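You operate a simulated robot arm through the tools that you are given. There is no shell and no other tool.

You are at the controls of a simulated robot arm. One attempt, no reset.

TASK
Test both discs and put the softer one in the grey tray.
Fine: Both lie in the tester's nests; swing the arm aside before you lift one, and leave the other discs and the batch dial as they are.
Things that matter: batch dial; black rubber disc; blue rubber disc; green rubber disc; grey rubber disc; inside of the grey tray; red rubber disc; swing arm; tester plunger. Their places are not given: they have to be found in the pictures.

The check looks at the end state, three seconds after you hand in, the way a careful person would. Anything else that was tipped, shoved, dropped, spilled or broken makes it a failure.

THE ROBOT
A 7-joint arm with a two-finger parallel gripper, fixed in place. Base frame: the origin is on the floor under the middle of its stand, x ahead of it, y to its left, z up; the work surface is at about z = 0.85. Lengths are in m, angles in degrees, forces in N, time in s.
It reaches about 1.372 m from its shoulder. Its first joint turns from -149.0 to 149.0 degrees. Payload 3.43 kg.
Tool frame: the origin (TCP) lies between the finger pads and is the grasp point; the fingertips stand 0.03 m ahead of it; z points along the fingers, y is the line along which they close. Largest opening 0.094 m; finger width 0.028, thickness 0.01; the body of the gripper, 0.05 by 0.096 m, starts 0.055 m behind the TCP.
Orientation is that of the tool frame in the base frame, as a unit quaternion [x, y, z, w]. With the fingers straight down and closing along the base's y, the tool's x points along the base's -x, its y along +y and its z along -z.

THE INTERFACE
- The arm moves only by the tool nudge_tool. Its argument "motion" is a list of rows, each an object (a shift or turn left out is 0, a gripper value left out holds the last) with "offset": the shift along the base's x, y, z in units of 100 mm (1.0 is 100 mm), a list of three; "turn": the turn, a rotation vector about the base's x, y, z in units of 120 degrees (1.0 is 120 degrees), a list of three. In form: [{"offset": [tx, ty, tz], "turn": [wx, wy, wz]}, ...]. A call has 1 to 20 rows; each row is the pose to reach, as a shift and turn from the pose commanded when the call began. "jaw" is the opening in per cent of the stroke, from 0 (shut) to 100 (fully open), set as the call begins (left out, the last holds). A call with a number of a shift or a turn outside -1 to 1 is refused whole. Each row takes 0.2 s and may step no farther than 0.05 m and 8.6 degrees from the row before; otherwise, or with a gripper value out of range, the whole call is refused. A pose out of reach is approached as far as the arm can. The call stops where the force on the tool passes 40 N (or 10 N more than at its start, if that is more) or the arm is blocked; 0.2 s more then pass. Each finger travels about 0.045 m/s and halts on what it meets, pressing with about 27 N; the grip force reading is that of the motor and also rises with nothing between the fingers. The clock runs only during rows and for 0.2 s after the last one: add rows that repeat a pose to give the fingers time. The reply holds the time, the measured pose of the TCP, the force on the tool along the base axes, the opening and the grip force, in the units named above and with some noise, with the torque about the TCP (base axes, N m) and any sound that the robot's microphone picked up, and new pictures: "views" is both (left out), scene, wrist or none.
- Cameras (640 x 400 px; columns grow to the right, rows downward): "scene" is fixed at [0.048, -0.4997, 1.4354]; the picture's right is [-0.26, -0.97, 0.00], its down [-0.55, 0.15, -0.82] and it looks along [0.80, -0.21, -0.57] (base axes); focal length 345 px, centre (320, 200). "wrist" rides on the gripper at [0.076, 0.014, -0.102] in the tool frame; the picture's right is [-0.18, 0.98, 0.00], its down [-0.75, -0.14, -0.64] and it looks along [-0.63, -0.12, 0.77] (tool axes); focal length 243 px, centre (320, 200).
- pixel_to_xyz(camera, pixels): for up to 12 pixels [column, row] of the newest picture of that camera ("zoom" is the newest enlarged one), the place [x, y, z] in the base frame of the surface seen there, good to about 0.002 m. No time passes.
- zoom(camera, box): a new picture of the part [left, top, right, bottom] of that camera's present view, enlarged. No time passes.
- close_job(): hands the job in; it is judged then, once.

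Leave the gripper open and the arm clear of the work at the hand-in unless told otherwise.

The tools are called as a command line: name --argument value ..., lists and objects as JSON in quotes. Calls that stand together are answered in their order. nudge_tool: Moves the arm, as the interface text tells. Its arguments: {"type":"object","properties":{"motion":{"type":"array"},"jaw":{"type":"number"},"views":{"type":"string","enum":["both","scene","wrist","none"]}},"required":["motion"]} The other tools are called the same way: pixel_to_xyz (camera, pixels) gives the place of the surface under pixels of a picture; zoom (camera, box) takes an enlarged picture of a part of a camera's view; close_job () hands the job in.

At the start:

```text
t: 0.0
tool_pos: [0.7791, -0.6073, 1.1903]
tcp_rot: [0.001, 1.0, -0.001, 0.0]
contact_force: [0.1, -0.2, 0.2]
ft_torque: [-0.01, -0.04, 0.02]
gripper_width: 0.0941
finger_force: 0.1
```

scene: 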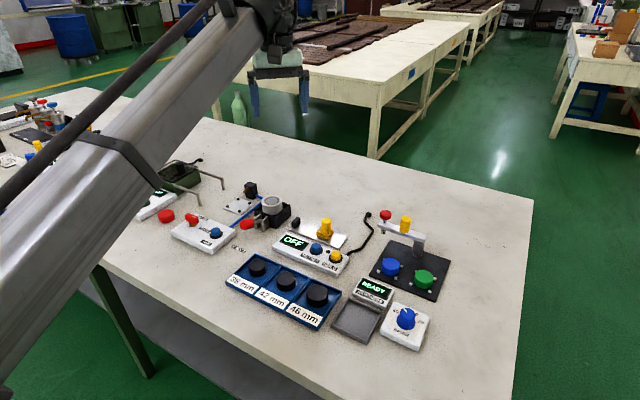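
wrist: 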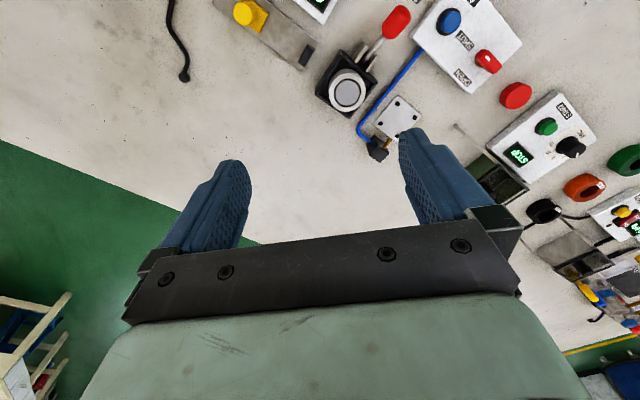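

I see the tester on the right of the scene picture: a black plate with blue and green discs near (391,267) and (424,280), and a swing arm with a yellow knob near (405,222). I'll enlarge that part first.

zoom --camera "scene" --box '[320, 190, 480, 360]'

zoom --camera "scene" --box '[120, 160, 380, 340]'

```text
2.35 times, centred on (400, 275) of scene
```

zoom: 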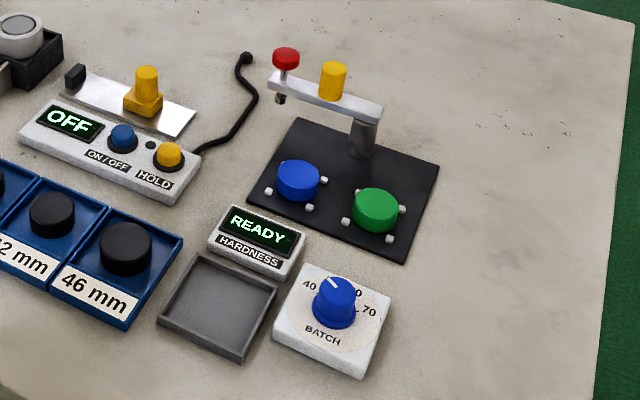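

```text
2.22 times, centred on (250, 250) of scene
```

zoom: 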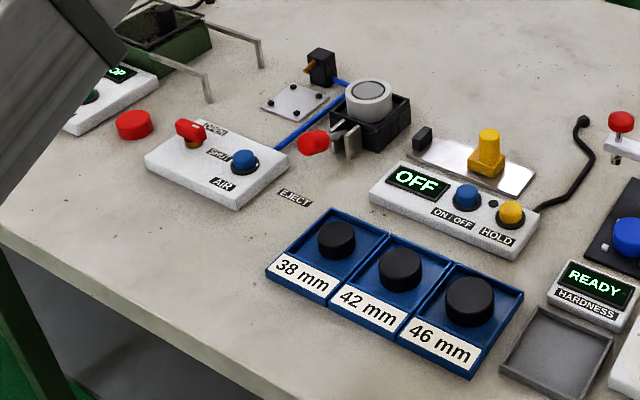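

Two discs sit in the nests (blue and green). The swing arm hangs off a post with a red-topped plunger at its end and a yellow knob mid-arm. I'll enlarge the tester again and measure places of its parts.

zoom --camera "scene" --box '[365, 200, 455, 310]'

```text
3.64 times, centred on (410, 255) of scene
```

zoom: 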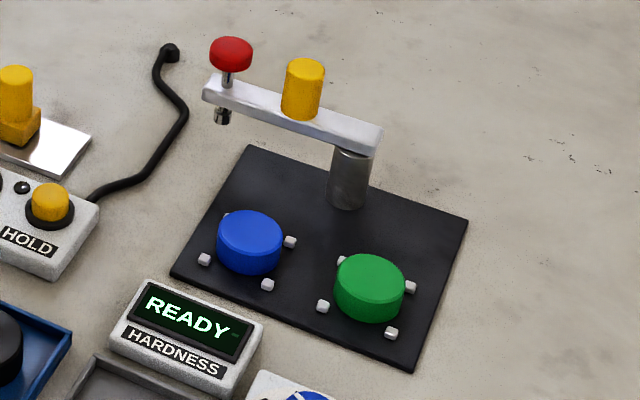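

I'll measure the red plunger knob, the yellow handle, the arm ends, the post and both discs from this zoom, then the tray and dial from the scene.

pixel_to_xyz --camera "zoom" --pixels '[[231, 47], [305, 67], [221, 116], [372, 133], [212, 88], [347, 195], [250, 230], [370, 272], [248, 150], [466, 222], [412, 368], [174, 275]]'

pixel_to_xyz --camera "scene" --pixels '[[361, 303], [378, 315], [355, 338], [335, 322], [357, 320], [405, 315], [374, 287], [405, 220], [386, 213], [391, 265], [424, 276], [420, 330]]'

```text
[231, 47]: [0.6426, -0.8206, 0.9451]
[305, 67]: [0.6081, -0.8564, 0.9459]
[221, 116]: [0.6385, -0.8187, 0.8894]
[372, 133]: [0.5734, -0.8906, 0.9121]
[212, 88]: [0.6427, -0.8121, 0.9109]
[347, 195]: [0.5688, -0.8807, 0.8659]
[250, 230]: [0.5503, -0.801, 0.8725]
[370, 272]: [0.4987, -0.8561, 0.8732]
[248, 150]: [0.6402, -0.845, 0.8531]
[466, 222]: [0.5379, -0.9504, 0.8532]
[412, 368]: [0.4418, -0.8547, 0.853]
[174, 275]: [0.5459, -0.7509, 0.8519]
```

```text
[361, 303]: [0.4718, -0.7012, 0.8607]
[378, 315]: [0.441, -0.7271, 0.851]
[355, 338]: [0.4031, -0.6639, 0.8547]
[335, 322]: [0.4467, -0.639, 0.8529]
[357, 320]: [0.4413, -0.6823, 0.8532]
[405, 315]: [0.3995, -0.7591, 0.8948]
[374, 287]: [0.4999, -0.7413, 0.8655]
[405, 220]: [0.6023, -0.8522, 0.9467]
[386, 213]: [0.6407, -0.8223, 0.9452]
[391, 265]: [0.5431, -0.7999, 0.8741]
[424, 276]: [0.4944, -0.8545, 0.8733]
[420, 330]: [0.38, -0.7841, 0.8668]
```

The post is around (0.577, -0.886) and the red plunger at about (0.642, -0.820). I'll enlarge more to fix the pivot, handle and disc centres more exactly.

zoom --camera "scene" --box '[372, 205, 432, 245]'

```text
10.00 times, centred on (402, 225) of scene
```

zoom: 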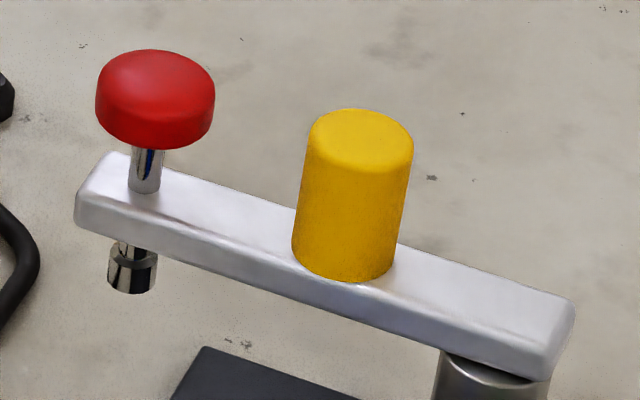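

Clear view. I'll measure the red knob's edges, the yellow handle's edges, and the arm's corners.

pixel_to_xyz --camera "zoom" --pixels '[[157, 80], [100, 80], [211, 85], [157, 55], [362, 138], [312, 135], [410, 145], [112, 158], [568, 300], [540, 335], [85, 195], [132, 285]]'

zoom --camera "scene" --box '[375, 250, 445, 300]'

```text
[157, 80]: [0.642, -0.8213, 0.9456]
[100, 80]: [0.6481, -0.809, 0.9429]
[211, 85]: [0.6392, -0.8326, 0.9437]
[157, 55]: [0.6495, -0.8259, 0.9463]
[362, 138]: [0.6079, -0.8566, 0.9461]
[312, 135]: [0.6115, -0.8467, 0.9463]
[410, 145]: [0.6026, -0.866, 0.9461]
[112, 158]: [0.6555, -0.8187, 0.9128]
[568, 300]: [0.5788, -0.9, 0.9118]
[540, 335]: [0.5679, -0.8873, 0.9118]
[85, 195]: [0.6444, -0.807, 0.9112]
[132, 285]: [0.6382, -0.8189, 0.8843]
```

```text
8.00 times, centred on (410, 275) of scene
```

zoom: 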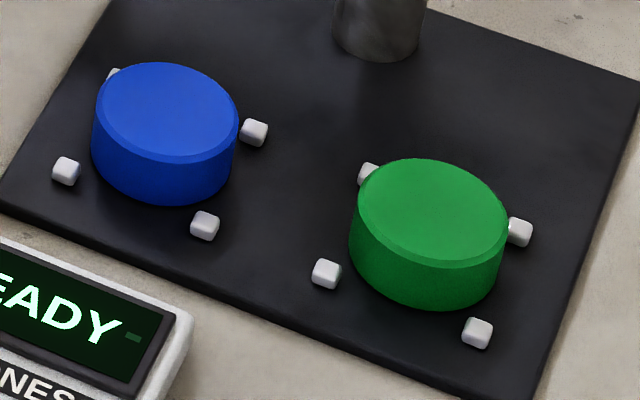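

I'll measure the disc rims, the pegs around them and the foot of the post in this zoom.

pixel_to_xyz --camera "zoom" --pixels '[[101, 110], [234, 122], [160, 66], [165, 155], [362, 205], [503, 225], [425, 163], [435, 258], [380, 55], [165, 110], [432, 212], [65, 165]]'

pixel_to_xyz --camera "zoom" --pixels '[[66, 165], [254, 126], [204, 219], [113, 74], [326, 267], [477, 326], [519, 225], [368, 170], [340, 40], [420, 45], [165, 200], [420, 300]]'

```text
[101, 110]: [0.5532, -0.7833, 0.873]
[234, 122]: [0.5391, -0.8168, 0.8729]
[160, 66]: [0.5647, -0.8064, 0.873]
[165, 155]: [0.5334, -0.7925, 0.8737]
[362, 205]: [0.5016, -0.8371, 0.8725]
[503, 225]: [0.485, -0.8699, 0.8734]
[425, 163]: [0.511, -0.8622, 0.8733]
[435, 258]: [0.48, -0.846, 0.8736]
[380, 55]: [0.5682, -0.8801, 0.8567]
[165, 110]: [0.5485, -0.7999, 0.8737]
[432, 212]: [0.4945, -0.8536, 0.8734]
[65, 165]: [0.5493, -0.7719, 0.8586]
```

```text
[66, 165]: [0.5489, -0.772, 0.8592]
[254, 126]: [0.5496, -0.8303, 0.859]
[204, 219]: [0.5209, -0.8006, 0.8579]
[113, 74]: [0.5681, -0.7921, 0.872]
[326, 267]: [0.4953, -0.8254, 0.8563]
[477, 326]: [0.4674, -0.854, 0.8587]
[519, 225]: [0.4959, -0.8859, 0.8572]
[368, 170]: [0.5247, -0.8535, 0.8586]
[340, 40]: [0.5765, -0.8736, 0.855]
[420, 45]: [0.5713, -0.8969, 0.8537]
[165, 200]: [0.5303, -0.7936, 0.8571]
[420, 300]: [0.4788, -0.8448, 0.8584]
```

Measured: pivot about (0.579, -0.886), arm pointing at about 45°, blue disc at (0.549, -0.800), green disc at (0.496, -0.855), the nests' pegs lying along base x and y. Yellow handle at (0.607, -0.856), top 0.946. Next I move high over the tester while yawing the tool so the fingers close across the arm.

nudge_tool --motion '[{"offset": [-0.1, -0.15, -0.05], "turn": [0, 0, -0.0625]}, {"offset": [-0.2, -0.3, -0.1], "turn": [0, 0, -0.125]}, {"offset": [-0.3, -0.45, -0.15], "turn": [0, 0, -0.1875]}, {"offset": [-0.4, -0.6, -0.2], "turn": [0, 0, -0.25]}, {"offset": [-0.5, -0.75, -0.25], "turn": [0, 0, -0.3125]}, {"offset": [-0.6, -0.9, -0.3], "turn": [0, 0, -0.375]}]' --views "none"

```text
t: 1.4
tool_pos: [0.7191, -0.6957, 1.1606]
tcp_rot: [0.385, 0.923, 0.0, -0.001]
contact_force: [-0.8, 0.0, -0.7]
ft_torque: [0.01, 0.01, 0.0]
gripper_width: 0.0941
finger_force: 0.1
```

The tool followed well (yaw -45° reached). I continue toward the handle with another -45°.

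nudge_tool --motion '[{"offset": [-0.1, -0.15, -0.05], "turn": [0, 0, -0.0625]}, {"offset": [-0.2, -0.3, -0.1], "turn": [0, 0, -0.125]}, {"offset": [-0.3, -0.45, -0.15], "turn": [0, 0, -0.1875]}, {"offset": [-0.4, -0.6, -0.2], "turn": [0, 0, -0.25]}, {"offset": [-0.5, -0.75, -0.25], "turn": [0, 0, -0.3125]}, {"offset": [-0.6, -0.9, -0.3], "turn": [0, 0, -0.375]}]' --views "none"

```text
t: 2.8
tool_pos: [0.6584, -0.7856, 1.1296]
tcp_rot: [0.709, 0.706, 0.001, 0.0]
contact_force: [0.1, 0.8, 0.6]
ft_torque: [-0.03, -0.01, -0.02]
gripper_width: 0.0941
finger_force: 0.1
```

Yaw -90° reached. Now to a spot above the yellow handle at z 1.06 with the last -45°.

nudge_tool --motion '[{"offset": [-0.09, -0.12, -0.12], "turn": [0, 0, -0.0625]}, {"offset": [-0.18, -0.24, -0.24], "turn": [0, 0, -0.125]}, {"offset": [-0.27, -0.36, -0.36], "turn": [0, 0, -0.1875]}, {"offset": [-0.36, -0.48, -0.48], "turn": [0, 0, -0.25]}, {"offset": [-0.45, -0.6, -0.6], "turn": [0, 0, -0.3125]}, {"offset": [-0.514, -0.705, -0.7], "turn": [0, 0, -0.375]}]' --views "both"

```text
t: 4.2
tool_pos: [0.6096, -0.855, 1.0613]
tcp_rot: [0.924, 0.381, 0.0, 0.0]
contact_force: [0.5, -0.6, -0.6]
ft_torque: [0.01, -0.01, 0.05]
gripper_width: 0.0938
finger_force: 0.1
```

scene: 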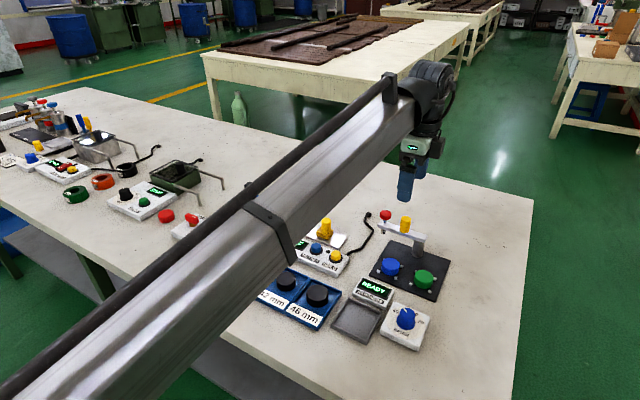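
wrist: 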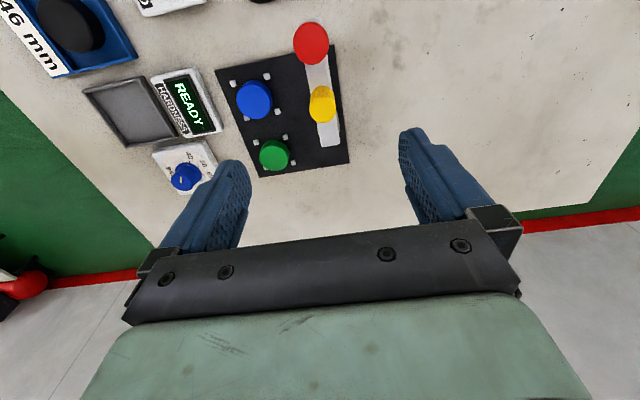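

Yaw -135° is reached and both cameras see the tester and its READY display. I'll cross-check positions from the wrist picture: red (311,42), yellow (321,102), blue (254,99), green (274,154).

zoom --camera "wrist" --box '[205, 15, 365, 185]'

```text
2.35 times, centred on (285, 100) of wrist
```

zoom: 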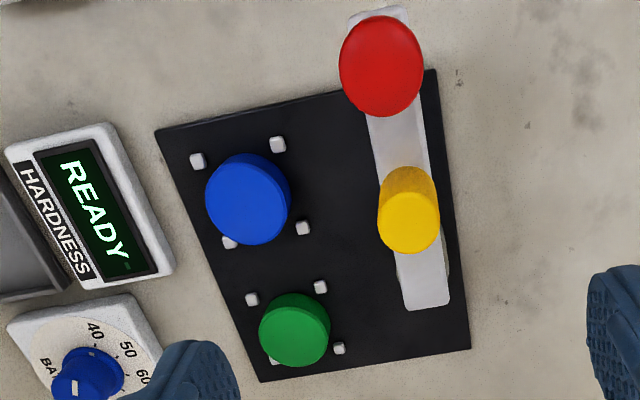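

pixel_to_xyz --camera "zoom" --pixels '[[381, 70], [343, 70], [420, 70], [409, 222], [380, 220], [437, 222], [405, 308], [448, 302], [197, 161], [303, 228], [320, 287], [251, 300]]'

pixel_to_xyz --camera "zoom" --pixels '[[210, 200], [285, 195], [243, 160], [255, 240], [263, 330], [326, 330], [295, 298], [297, 362], [278, 144], [339, 348], [370, 120], [425, 120]]'

```text
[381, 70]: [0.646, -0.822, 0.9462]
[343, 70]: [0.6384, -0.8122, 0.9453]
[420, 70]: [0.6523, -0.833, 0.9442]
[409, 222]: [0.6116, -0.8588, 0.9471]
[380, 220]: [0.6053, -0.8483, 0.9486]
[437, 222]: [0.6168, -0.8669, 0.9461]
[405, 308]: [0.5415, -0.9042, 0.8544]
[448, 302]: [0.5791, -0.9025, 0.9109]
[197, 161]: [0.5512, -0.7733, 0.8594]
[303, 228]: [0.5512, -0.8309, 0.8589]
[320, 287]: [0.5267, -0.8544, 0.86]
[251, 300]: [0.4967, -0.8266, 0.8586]
```

```text
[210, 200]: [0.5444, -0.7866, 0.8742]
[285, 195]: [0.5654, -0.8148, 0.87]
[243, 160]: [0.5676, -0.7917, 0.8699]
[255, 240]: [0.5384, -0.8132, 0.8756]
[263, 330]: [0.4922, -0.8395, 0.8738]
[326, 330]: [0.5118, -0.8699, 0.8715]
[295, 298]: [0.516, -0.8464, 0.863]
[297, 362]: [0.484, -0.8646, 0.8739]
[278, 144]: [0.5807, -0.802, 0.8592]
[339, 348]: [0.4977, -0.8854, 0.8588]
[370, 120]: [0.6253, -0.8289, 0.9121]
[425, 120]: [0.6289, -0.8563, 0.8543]
```

Averages of both cameras: pivot (0.581, -0.886), reach of plunger 0.090, handle 0.040 out from the pivot at (0.609, -0.857); blue lies at 110°, green at 160°. I narrow the jaws to 45% and go down partway, then look.

nudge_tool --motion '[{"offset": [0.016, 0.005, -0.1]}, {"offset": [0.016, 0.005, -0.3]}, {"offset": [0.016, 0.005, -0.5]}, {"offset": [0.016, 0.005, -0.7]}, {"offset": [0.016, 0.005, -0.7]}, {"offset": [0.016, 0.005, -0.7]}]' --jaw 45 --views "both"

```text
t: 5.6
tool_pos: [0.607, -0.8542, 0.9903]
tcp_rot: [0.924, 0.382, 0.0, 0.001]
contact_force: [-0.4, -0.4, 0.1]
ft_torque: [-0.01, 0.0, 0.01]
gripper_width: 0.042
finger_force: 0.0
```

scene: 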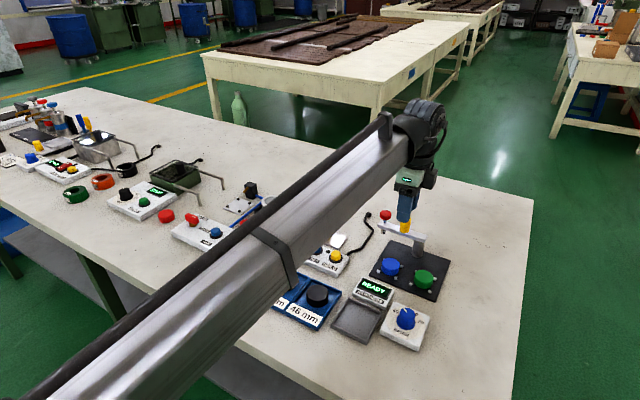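
wrist: 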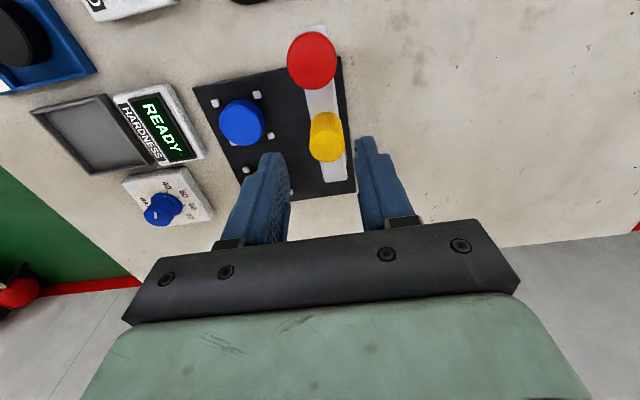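

Measured TCP is (0.607, -0.854) while the handle shows around column 326 rather than 320, so it sits a few mm to the right. I'll enlarge to measure the top of the handle.

zoom --camera "wrist" --box '[260, 90, 400, 190]'

```text
4.00 times, centred on (330, 140) of wrist
```

zoom: 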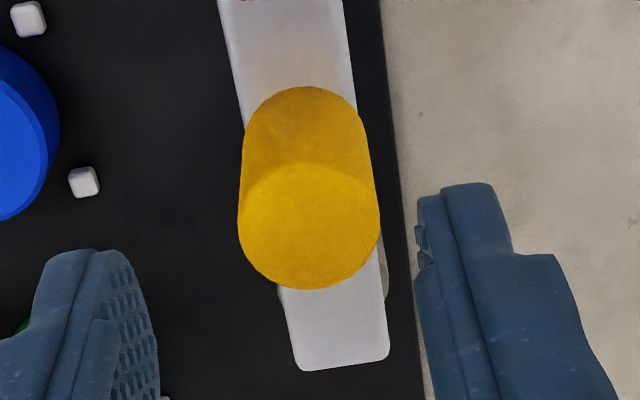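

pixel_to_xyz --camera "zoom" --pixels '[[308, 225], [242, 222], [376, 222], [308, 180], [308, 280], [300, 365], [386, 358], [225, 20], [345, 20]]'

```text
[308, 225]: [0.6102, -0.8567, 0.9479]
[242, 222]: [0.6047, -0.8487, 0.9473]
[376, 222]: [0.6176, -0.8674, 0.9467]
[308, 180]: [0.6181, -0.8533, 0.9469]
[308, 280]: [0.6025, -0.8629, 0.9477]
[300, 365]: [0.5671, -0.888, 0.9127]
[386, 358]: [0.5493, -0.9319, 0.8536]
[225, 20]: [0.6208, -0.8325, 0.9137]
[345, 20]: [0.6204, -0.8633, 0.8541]
```

The handle's centre is about (0.610, -0.858), 4.5 mm along the closing line from the TCP. I shift by (+3.2, -3) mm and descend 40 mm so the fingers straddle the handle with tips 7 mm above the arm.

nudge_tool --motion '[{"offset": [0.032, -0.03, 0]}, {"offset": [0.032, -0.03, -0.1]}, {"offset": [0.032, -0.03, -0.2]}, {"offset": [0.032, -0.03, -0.3]}, {"offset": [0.032, -0.03, -0.4]}, {"offset": [0.032, -0.03, -0.4]}]' --views "wrist"

```text
t: 7.0
tool_pos: [0.612, -0.8594, 0.9513]
tcp_rot: [0.924, 0.383, 0.0, -0.001]
contact_force: [0.8, -1.2, -0.4]
ft_torque: [0.02, -0.02, -0.01]
gripper_width: 0.0422
finger_force: 0.0
```

wrist: 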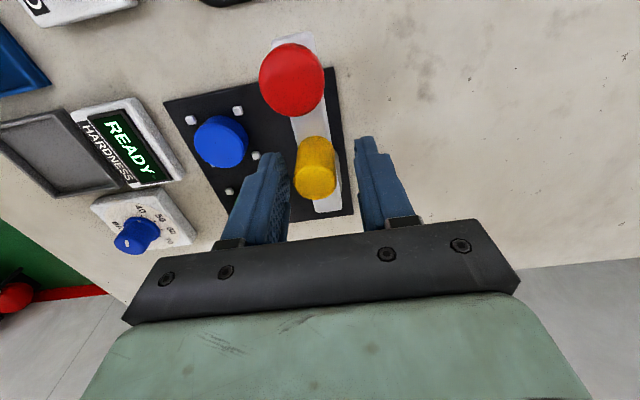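

The handle is between the fingers. I close the jaws to 26% (about 24 mm) as a loose fork around the 22 mm handle.

nudge_tool --motion '[{"offset": [0, 0, 0]}, {"offset": [0, 0, 0]}, {"offset": [0, 0, 0]}]' --jaw 26 --views "wrist"

```text
t: 7.8
tool_pos: [0.612, -0.8602, 0.951]
tcp_rot: [0.924, 0.382, 0.0, 0.0]
contact_force: [-3.2, 4.1, -2.3]
ft_torque: [0.01, -0.01, -0.03]
gripper_width: 0.0278
finger_force: 2.4
```

wrist: 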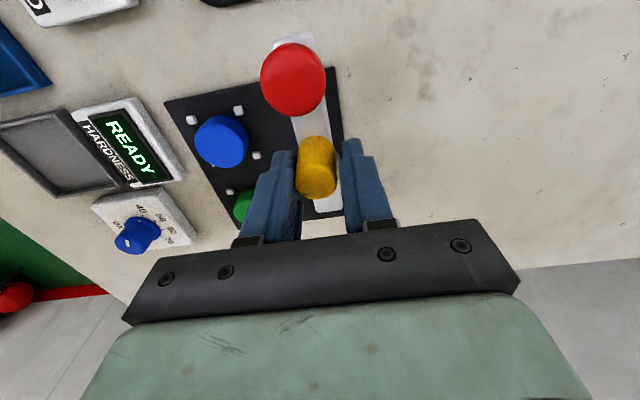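

The left finger already touches the handle (force about 5 N) with a gap on the right. I recentre by 2 mm toward the left finger so the jaws can settle.

nudge_tool --motion '[{"offset": [-0.015, 0.015, 0]}, {"offset": [-0.015, 0.015, 0]}, {"offset": [-0.015, 0.015, 0]}]' --jaw 26 --views "wrist"

```text
t: 8.6
tool_pos: [0.61, -0.8579, 0.9491]
tcp_rot: [0.924, 0.382, 0.001, 0.001]
contact_force: [-1.3, 1.5, 0.3]
ft_torque: [0.04, 0.06, 0.0]
gripper_width: 0.0256
finger_force: 0.0
```

wrist: 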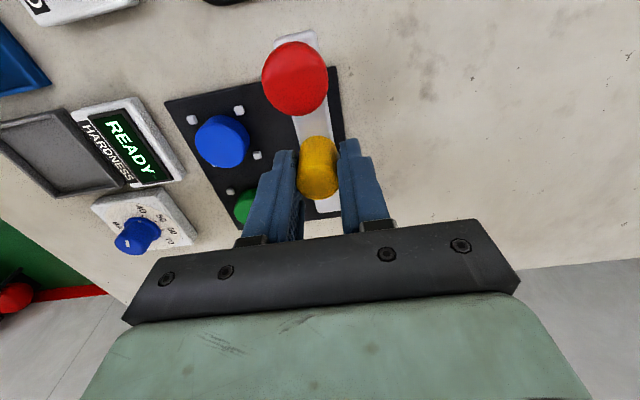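

Now the fork fits with about 1 mm of play. I swing the first 20° along the arc about the post, turning the tool with it.

nudge_tool --motion '[{"offset": [-0.0261, 0.0236, 0], "turn": [0, 0, 0.04167]}, {"offset": [-0.0542, 0.0448, 0], "turn": [0, 0, 0.08333]}, {"offset": [-0.0839, 0.0635, 0], "turn": [0, 0, 0.125]}, {"offset": [-0.1152, 0.0795, 0], "turn": [0, 0, 0.16667]}]' --views "both"

```text
t: 9.6
tool_pos: [0.5997, -0.8506, 0.9512]
tcp_rot: [0.843, 0.537, 0.0, 0.001]
contact_force: [0.3, 0.3, -0.1]
ft_torque: [0.0, 0.0, 0.02]
gripper_width: 0.0246
finger_force: 0.3
```

scene: 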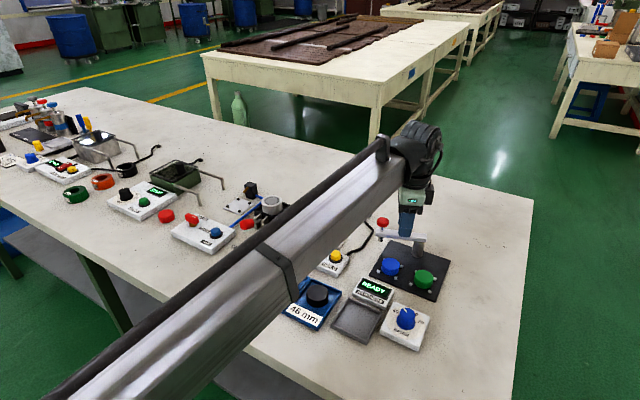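
wrist: 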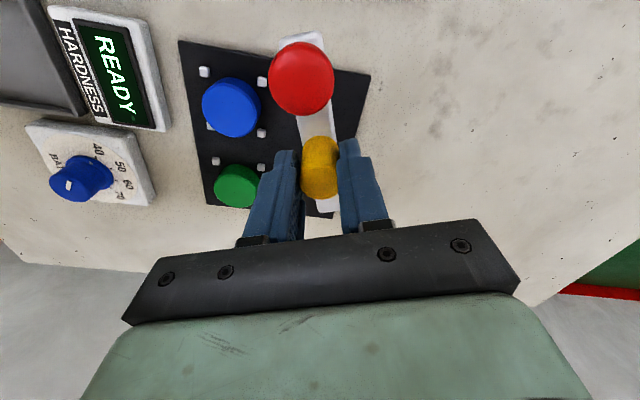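

The arm swings freely with the fork. I go on through 45° more to bring the plunger over the blue disc.

nudge_tool --motion '[{"offset": [-0.0326, 0.0132, 0], "turn": [0, 0, 0.04167]}, {"offset": [-0.0662, 0.0235, 0], "turn": [0, 0, 0.08333]}, {"offset": [-0.1006, 0.0309, 0], "turn": [0, 0, 0.125]}, {"offset": [-0.1355, 0.0353, 0], "turn": [0, 0, 0.16667]}, {"offset": [-0.1706, 0.0366, 0], "turn": [0, 0, 0.20833]}, {"offset": [-0.2057, 0.0348, 0], "turn": [0, 0, 0.25]}, {"offset": [-0.2405, 0.03, 0], "turn": [0, 0, 0.29167]}, {"offset": [-0.2748, 0.0221, 0], "turn": [0, 0, 0.33333]}, {"offset": [-0.3083, 0.0113, 0], "turn": [0, 0, 0.375]}]' --views "both"

```text
t: 11.6
tool_pos: [0.5688, -0.8524, 0.9509]
tcp_rot: [0.573, 0.819, -0.001, 0.001]
contact_force: [1.4, 0.1, 0.0]
ft_torque: [0.01, 0.03, -0.03]
gripper_width: 0.0252
finger_force: 0.6
```

scene: 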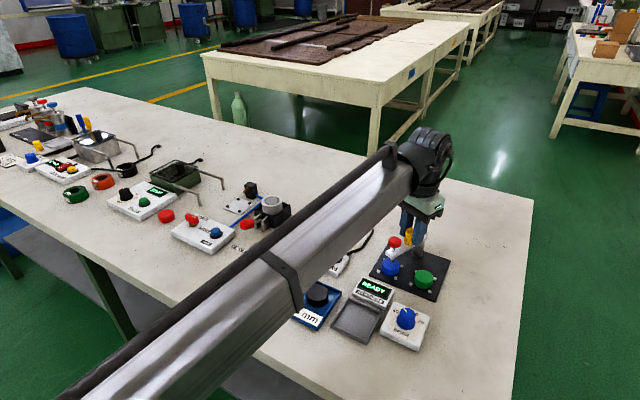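
wrist: 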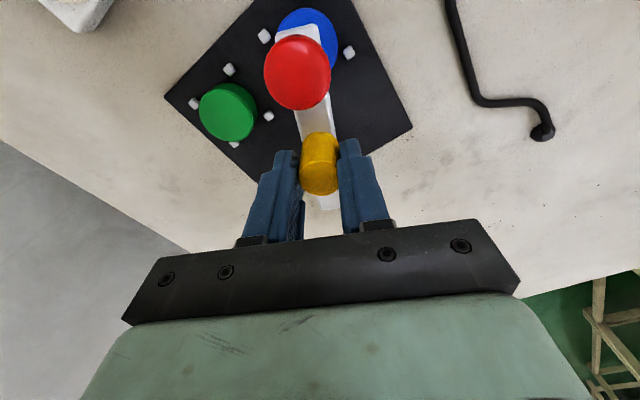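

The plunger now seems to be over the blue disc. I'll enlarge both views to check how the plunger lines up.

zoom --camera "scene" --box '[365, 225, 445, 285]'

pixel_to_xyz --camera "wrist" --pixels '[[266, 72], [329, 72], [297, 40], [297, 105], [304, 15], [336, 40], [281, 22], [320, 178]]'

```text
6.67 times, centred on (405, 255) of scene
```

zoom: 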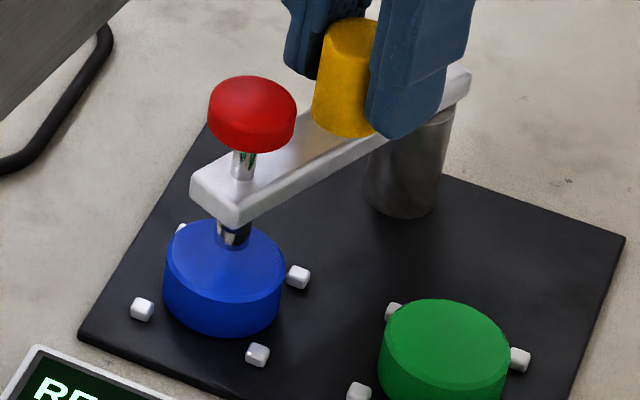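

```text
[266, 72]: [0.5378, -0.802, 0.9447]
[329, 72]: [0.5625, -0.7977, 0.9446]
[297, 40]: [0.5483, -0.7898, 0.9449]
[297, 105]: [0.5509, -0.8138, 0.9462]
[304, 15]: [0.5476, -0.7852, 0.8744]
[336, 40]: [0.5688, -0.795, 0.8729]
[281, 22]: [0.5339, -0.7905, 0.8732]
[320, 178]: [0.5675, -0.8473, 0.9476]
```

The red knob top centre measures (0.550, -0.801), the same as the blue disc's centre. I'll check the plunger tip at zoom pixel (233,238) and red top in the scene too.

pixel_to_xyz --camera "zoom" --pixels '[[220, 238], [247, 240], [234, 245], [213, 100], [296, 105], [253, 80], [254, 125], [167, 255], [283, 265]]'

```text
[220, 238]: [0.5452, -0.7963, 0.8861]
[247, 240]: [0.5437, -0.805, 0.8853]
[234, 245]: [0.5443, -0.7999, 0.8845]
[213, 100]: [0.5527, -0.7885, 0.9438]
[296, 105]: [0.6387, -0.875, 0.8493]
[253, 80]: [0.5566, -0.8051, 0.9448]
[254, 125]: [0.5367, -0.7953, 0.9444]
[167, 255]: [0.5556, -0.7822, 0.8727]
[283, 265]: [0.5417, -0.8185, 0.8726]
```

Alignment is within about 2 mm. I open the jaws to 45% and lift straight up 60 mm off the handle.

nudge_tool --motion '[{"offset": [0, 0, 0]}, {"offset": [0, 0, 0]}, {"offset": [0, 0, 0.1]}, {"offset": [0, 0, 0.25]}, {"offset": [0, 0, 0.4]}, {"offset": [0, 0, 0.6]}]' --jaw 45 --views "wrist"

```text
t: 13.0
tool_pos: [0.5672, -0.8527, 1.0103]
tcp_rot: [0.574, 0.819, 0.0, 0.001]
contact_force: [-0.2, 0.3, 0.2]
ft_torque: [0.02, -0.01, 0.04]
gripper_width: 0.0423
finger_force: 0.1
```

wrist: 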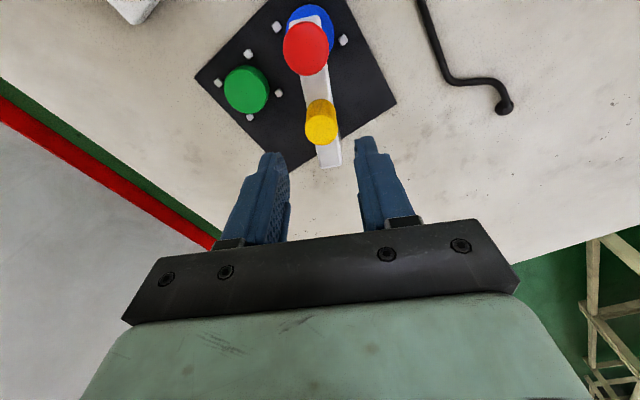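

Handle is clear. I now shut the jaws and move over the red knob, (-17.5, +51.5) mm, keeping height.

nudge_tool --motion '[{"offset": [-0.06, 0.17, 0]}, {"offset": [-0.12, 0.34, 0]}, {"offset": [-0.175, 0.515, 0]}, {"offset": [-0.175, 0.515, 0]}, {"offset": [-0.175, 0.515, -0.1]}, {"offset": [-0.175, 0.515, -0.2]}]' --jaw 0 --views "both"

```text
t: 14.4
tool_pos: [0.5488, -0.7988, 0.9878]
tcp_rot: [0.574, 0.819, 0.0, 0.0]
contact_force: [0.4, 0.0, 0.3]
ft_torque: [-0.03, 0.03, 0.03]
gripper_width: 0.0001
finger_force: 26.8
```

scene: 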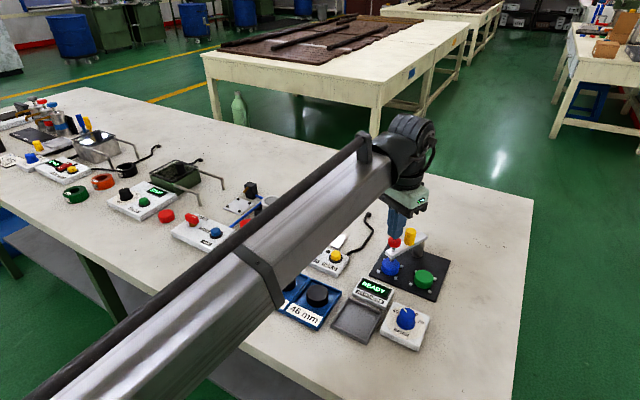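
wrist: 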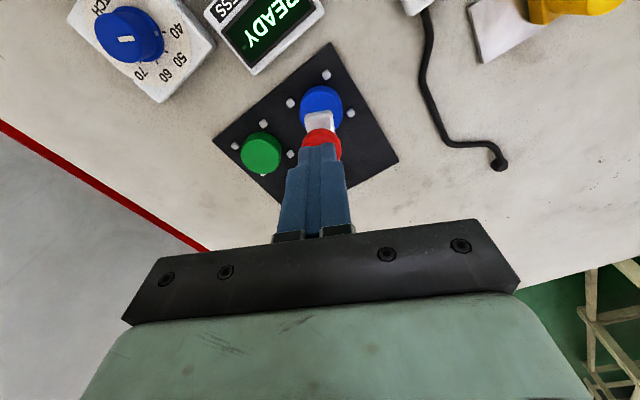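

The closed fingertips are above the red knob (scene (395,243)). I check closely before pressing.

zoom --camera "scene" --box '[365, 215, 445, 275]'

zoom --camera "wrist" --box '[270, 80, 370, 180]'

```text
6.67 times, centred on (405, 245) of scene
```

zoom: 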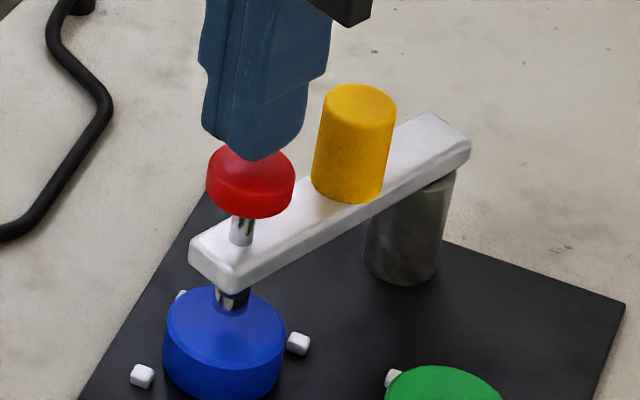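

```text
4.00 times, centred on (320, 130) of wrist
```

zoom: 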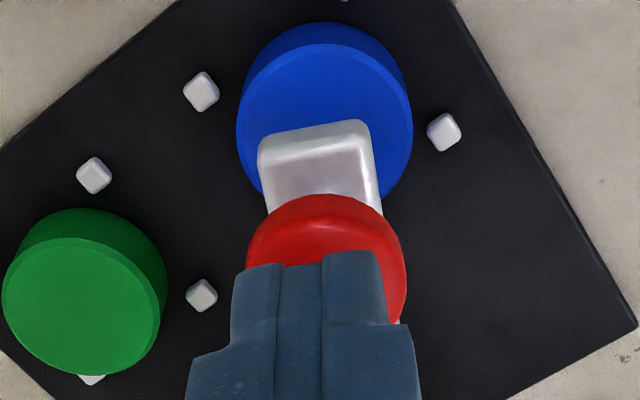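

Fingers are centred on the red knob within about 1 mm, about 12 mm above it. I press down in 2 mm steps, first 17 mm in all.

nudge_tool --motion '[{"offset": [0, 0, -0.04]}, {"offset": [0, 0, -0.08]}, {"offset": [0, 0, -0.1]}, {"offset": [0, 0, -0.12]}, {"offset": [0, 0, -0.14]}, {"offset": [0, 0, -0.16]}, {"offset": [0, 0, -0.17]}]' --views "scene"

```text
t: 16.0
tool_pos: [0.5523, -0.7974, 0.9736]
tcp_rot: [0.574, 0.819, 0.0, 0.001]
contact_force: [0.0, -0.8, 1.1]
ft_torque: [0.01, -0.01, 0.0]
gripper_width: 0.0002
finger_force: 26.6
```

scene: 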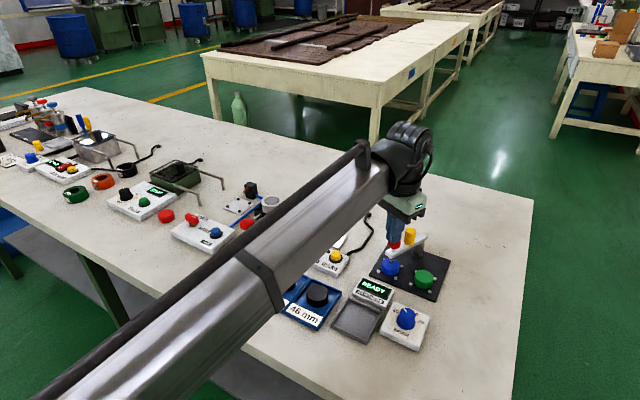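

Force is about 1 N, so the tips are just at the knob. I go on 8 mm in 1 mm steps, watching the force.

nudge_tool --motion '[{"offset": [0, 0, -0.01]}, {"offset": [0, 0, -0.02]}, {"offset": [0, 0, -0.03]}, {"offset": [0, 0, -0.04]}, {"offset": [0, 0, -0.05]}, {"offset": [0, 0, -0.06]}, {"offset": [0, 0, -0.07]}, {"offset": [0, 0, -0.08]}]' --views "scene"

```text
t: 17.8
tool_pos: [0.5519, -0.7963, 0.967]
tcp_rot: [0.573, 0.82, -0.001, 0.002]
contact_force: [2.2, -3.1, 29.2]
ft_torque: [-0.06, -0.08, 0.1]
gripper_width: 0.0005
finger_force: 26.7
```

scene: 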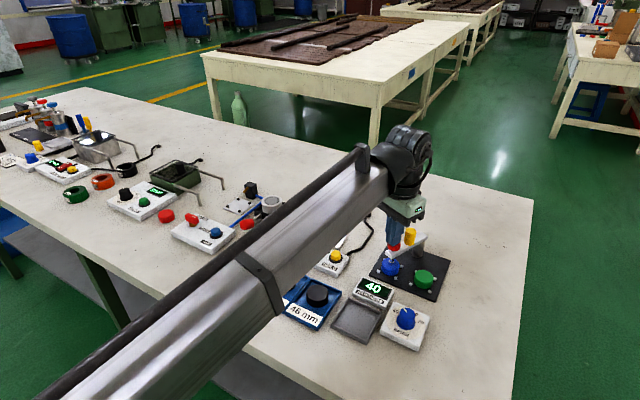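

The display changed: it now shows a number near (374,287) at 29 N press force. I enlarge it to read it.

zoom --camera "scene" --box '[350, 270, 400, 310]'

zoom --camera "scene" --box '[365, 215, 445, 275]'

```text
10.00 times, centred on (375, 290) of scene
```

zoom: 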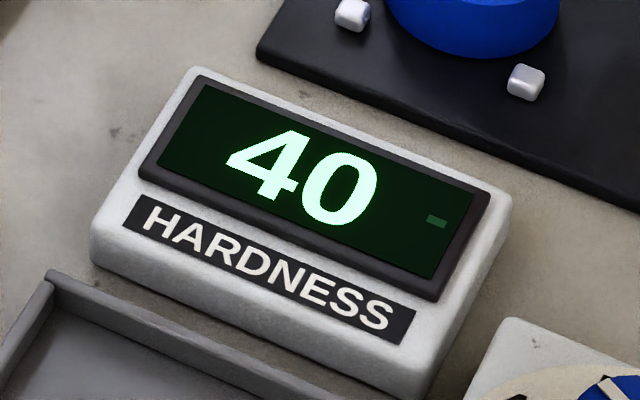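

```text
6.67 times, centred on (405, 245) of scene
```

zoom: 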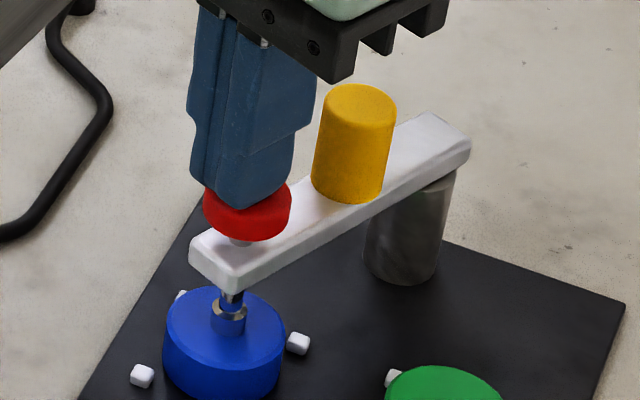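

The display reads 40 with the plunger on the blue disc. I hold the press for a second to see whether the reading is stable.

nudge_tool --motion '[{"offset": [0, 0, 0]}, {"offset": [0, 0, 0]}, {"offset": [0, 0, 0]}, {"offset": [0, 0, 0]}, {"offset": [0, 0, 0]}, {"offset": [0, 0, 0]}]' --views "none"

zoom --camera "scene" --box '[350, 270, 400, 310]'

```text
t: 18.6
tool_pos: [0.5518, -0.7969, 0.9674]
tcp_rot: [0.573, 0.82, -0.001, 0.002]
contact_force: [-0.6, 3.5, 14.7]
ft_torque: [0.14, 0.02, 0.0]
gripper_width: 0.0
finger_force: 26.6
stopped in row 4: the force on the tool passed its limit at 40 N (the readings are from after the stop); the commanded pose is now the measured one
```

```text
10.00 times, centred on (375, 290) of scene
```

zoom: 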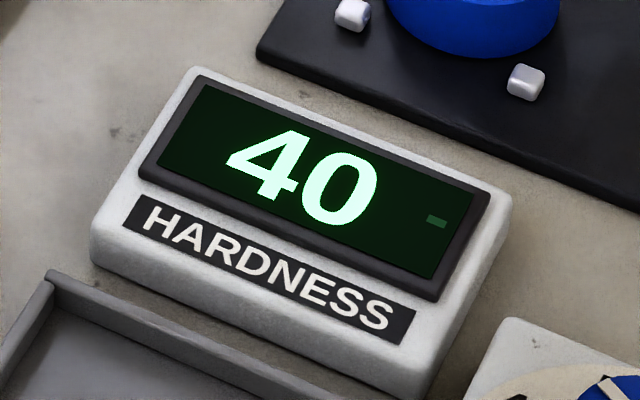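

Blue's reading stays at 40. I lift straight off the knob and see what the display does.

nudge_tool --motion '[{"offset": [0, 0, 0.05]}, {"offset": [0, 0, 0.1]}, {"offset": [0, 0, 0.2]}, {"offset": [0, 0, 0.3]}, {"offset": [0, 0, 0.4]}]' --views "both"

zoom --camera "scene" --box '[345, 225, 445, 355]'

```text
t: 19.8
tool_pos: [0.5517, -0.7971, 1.0067]
tcp_rot: [0.573, 0.819, 0.0, 0.002]
contact_force: [-0.2, 0.1, 0.1]
ft_torque: [0.02, 0.02, -0.03]
gripper_width: 0.0001
finger_force: 26.7
```

scene: 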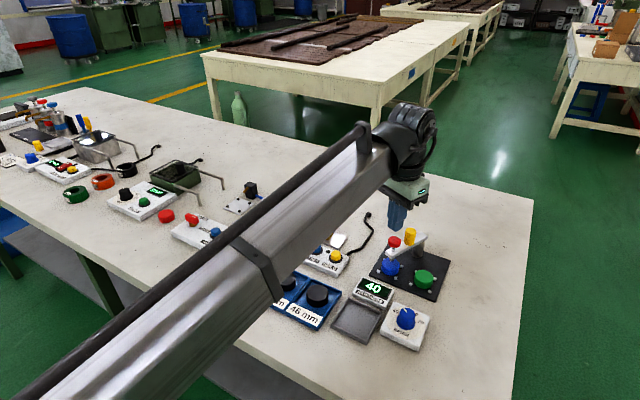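
wrist: 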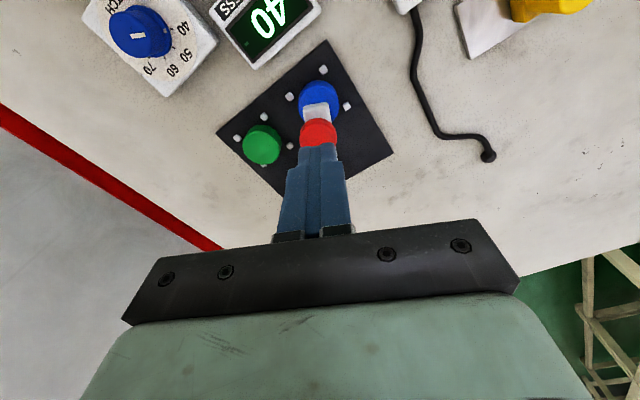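

```text
3.08 times, centred on (395, 290) of scene
```

zoom: 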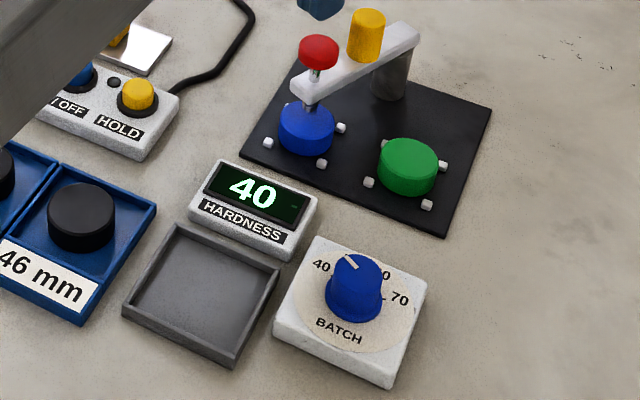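

Display holds 40 for blue, and the plunger has sprung back. I go back over the yellow handle with the jaws at 45%.

nudge_tool --motion '[{"offset": [0.05, -0.17, 0]}, {"offset": [0.1, -0.34, 0]}, {"offset": [0.163, -0.52, 0]}, {"offset": [0.163, -0.52, 0]}, {"offset": [0.163, -0.52, 0]}]' --jaw 45 --views "wrist"

zoom --camera "wrist" --box '[250, 70, 400, 190]'

```text
t: 21.0
tool_pos: [0.57, -0.8505, 1.0051]
tcp_rot: [0.573, 0.819, -0.001, 0.0]
contact_force: [-0.8, 0.5, 1.2]
ft_torque: [0.02, -0.01, 0.02]
gripper_width: 0.0422
finger_force: 0.1
```

wrist: 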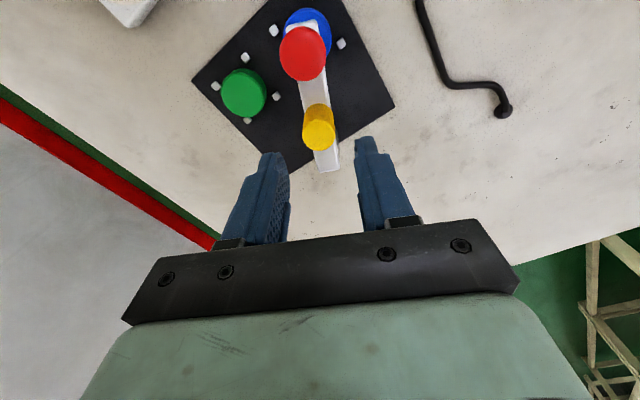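

```text
3.33 times, centred on (325, 130) of wrist
```

zoom: 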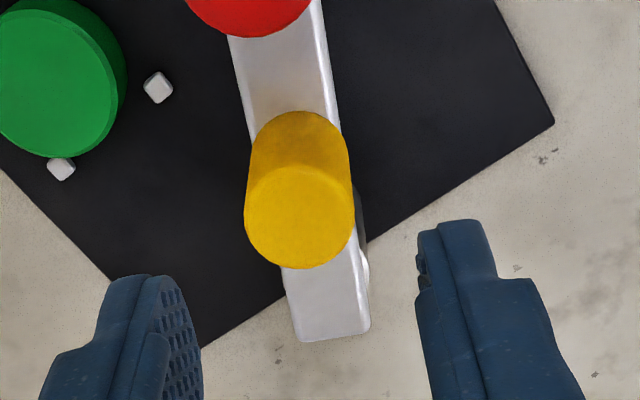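

The handle sits at (319,135), within 1 mm of where it should be. I descend 55 mm and close the fork to 26%.

nudge_tool --motion '[{"offset": [-0.008, -0.003, -0.15]}, {"offset": [-0.008, -0.003, -0.3]}, {"offset": [-0.008, -0.003, -0.45]}, {"offset": [-0.008, -0.003, -0.55]}, {"offset": [-0.008, -0.003, -0.55]}]' --views "none"

nudge_tool --motion '[{"offset": [0, 0, 0]}, {"offset": [0, 0, 0]}, {"offset": [0, 0, 0]}]' --jaw 26 --views "wrist"

```text
t: 22.2
tool_pos: [0.5656, -0.8506, 0.9497]
tcp_rot: [0.574, 0.819, -0.001, 0.001]
contact_force: [0.9, 0.3, 0.5]
ft_torque: [0.01, -0.03, 0.0]
gripper_width: 0.0421
finger_force: 0.1
```

```text
t: 23.0
tool_pos: [0.5665, -0.8487, 0.9507]
tcp_rot: [0.574, 0.819, 0.0, 0.0]
contact_force: [1.2, 1.2, -0.5]
ft_torque: [-0.02, -0.01, 0.0]
gripper_width: 0.0258
finger_force: 1.0
```

wrist: 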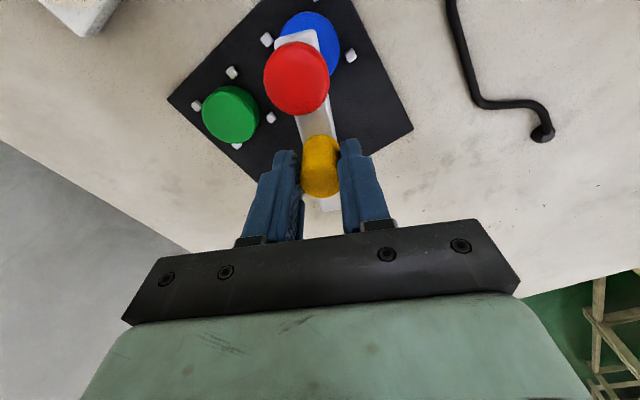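

The fork is on. I swing another 50° to bring the plunger over the green disc.

nudge_tool --motion '[{"offset": [-0.0324, -0.0137, 0], "turn": [0, 0, 0.04167]}, {"offset": [-0.0634, -0.0301, 0], "turn": [0, 0, 0.08333]}, {"offset": [-0.093, -0.0492, 0], "turn": [0, 0, 0.125]}, {"offset": [-0.1207, -0.0708, 0], "turn": [0, 0, 0.16667]}, {"offset": [-0.1465, -0.0947, 0], "turn": [0, 0, 0.20833]}, {"offset": [-0.17, -0.1209, 0], "turn": [0, 0, 0.25]}, {"offset": [-0.1912, -0.1489, 0], "turn": [0, 0, 0.29167]}, {"offset": [-0.2099, -0.1787, 0], "turn": [0, 0, 0.33333]}, {"offset": [-0.2259, -0.21, 0], "turn": [0, 0, 0.375]}, {"offset": [-0.2392, -0.2425, 0], "turn": [0, 0, 0.41667]}]' --views "both"

zoom --camera "scene" --box '[370, 230, 450, 290]'

```text
t: 25.2
tool_pos: [0.5452, -0.873, 0.9516]
tcp_rot: [0.173, 0.985, 0.001, 0.002]
contact_force: [2.6, 2.2, -1.2]
ft_torque: [-0.03, 0.0, -0.02]
gripper_width: 0.0259
finger_force: 0.9
```

scene: 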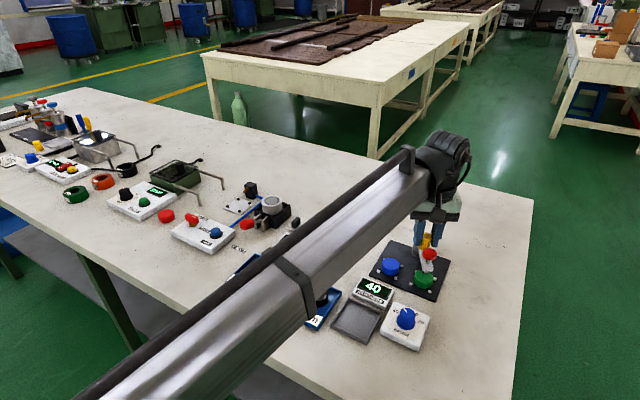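
wrist: 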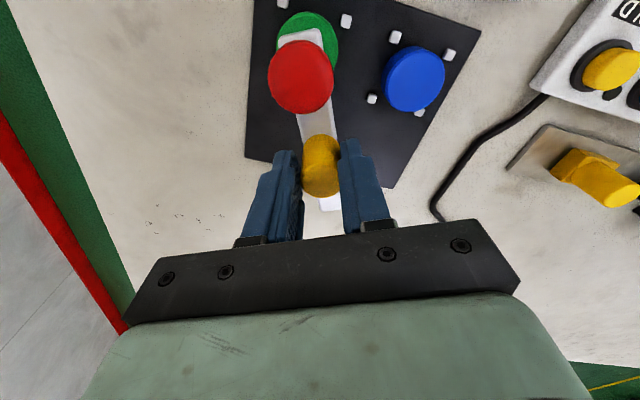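

```text
6.67 times, centred on (410, 260) of scene
```

zoom: 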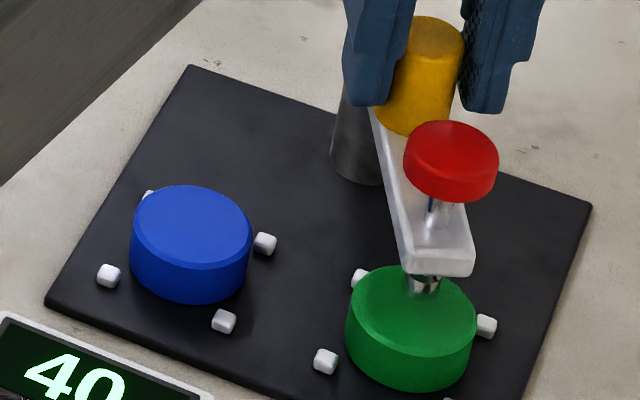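

The plunger is over the green disc. I check the alignment by measuring the red knob and plunger tip.

pixel_to_xyz --camera "zoom" --pixels '[[408, 150], [493, 165], [452, 125], [448, 172], [409, 285], [437, 290], [423, 292], [350, 305], [473, 318], [411, 350]]'

pixel_to_xyz --camera "wrist" --pixels '[[270, 75], [332, 78], [300, 43], [302, 108], [308, 15], [337, 35], [280, 30], [320, 178]]'

```text
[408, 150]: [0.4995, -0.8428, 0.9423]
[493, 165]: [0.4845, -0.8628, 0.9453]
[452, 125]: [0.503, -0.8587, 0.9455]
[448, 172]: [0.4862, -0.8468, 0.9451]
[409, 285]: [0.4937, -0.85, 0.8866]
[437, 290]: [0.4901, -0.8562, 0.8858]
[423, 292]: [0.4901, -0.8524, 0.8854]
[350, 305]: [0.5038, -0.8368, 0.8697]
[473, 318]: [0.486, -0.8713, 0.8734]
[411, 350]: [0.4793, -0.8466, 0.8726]
```

```text
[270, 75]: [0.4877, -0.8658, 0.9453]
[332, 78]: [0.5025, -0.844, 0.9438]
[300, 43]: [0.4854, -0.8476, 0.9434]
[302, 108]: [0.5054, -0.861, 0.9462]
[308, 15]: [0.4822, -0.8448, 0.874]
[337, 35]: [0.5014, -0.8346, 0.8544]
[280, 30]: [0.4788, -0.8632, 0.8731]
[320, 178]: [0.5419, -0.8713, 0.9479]
```

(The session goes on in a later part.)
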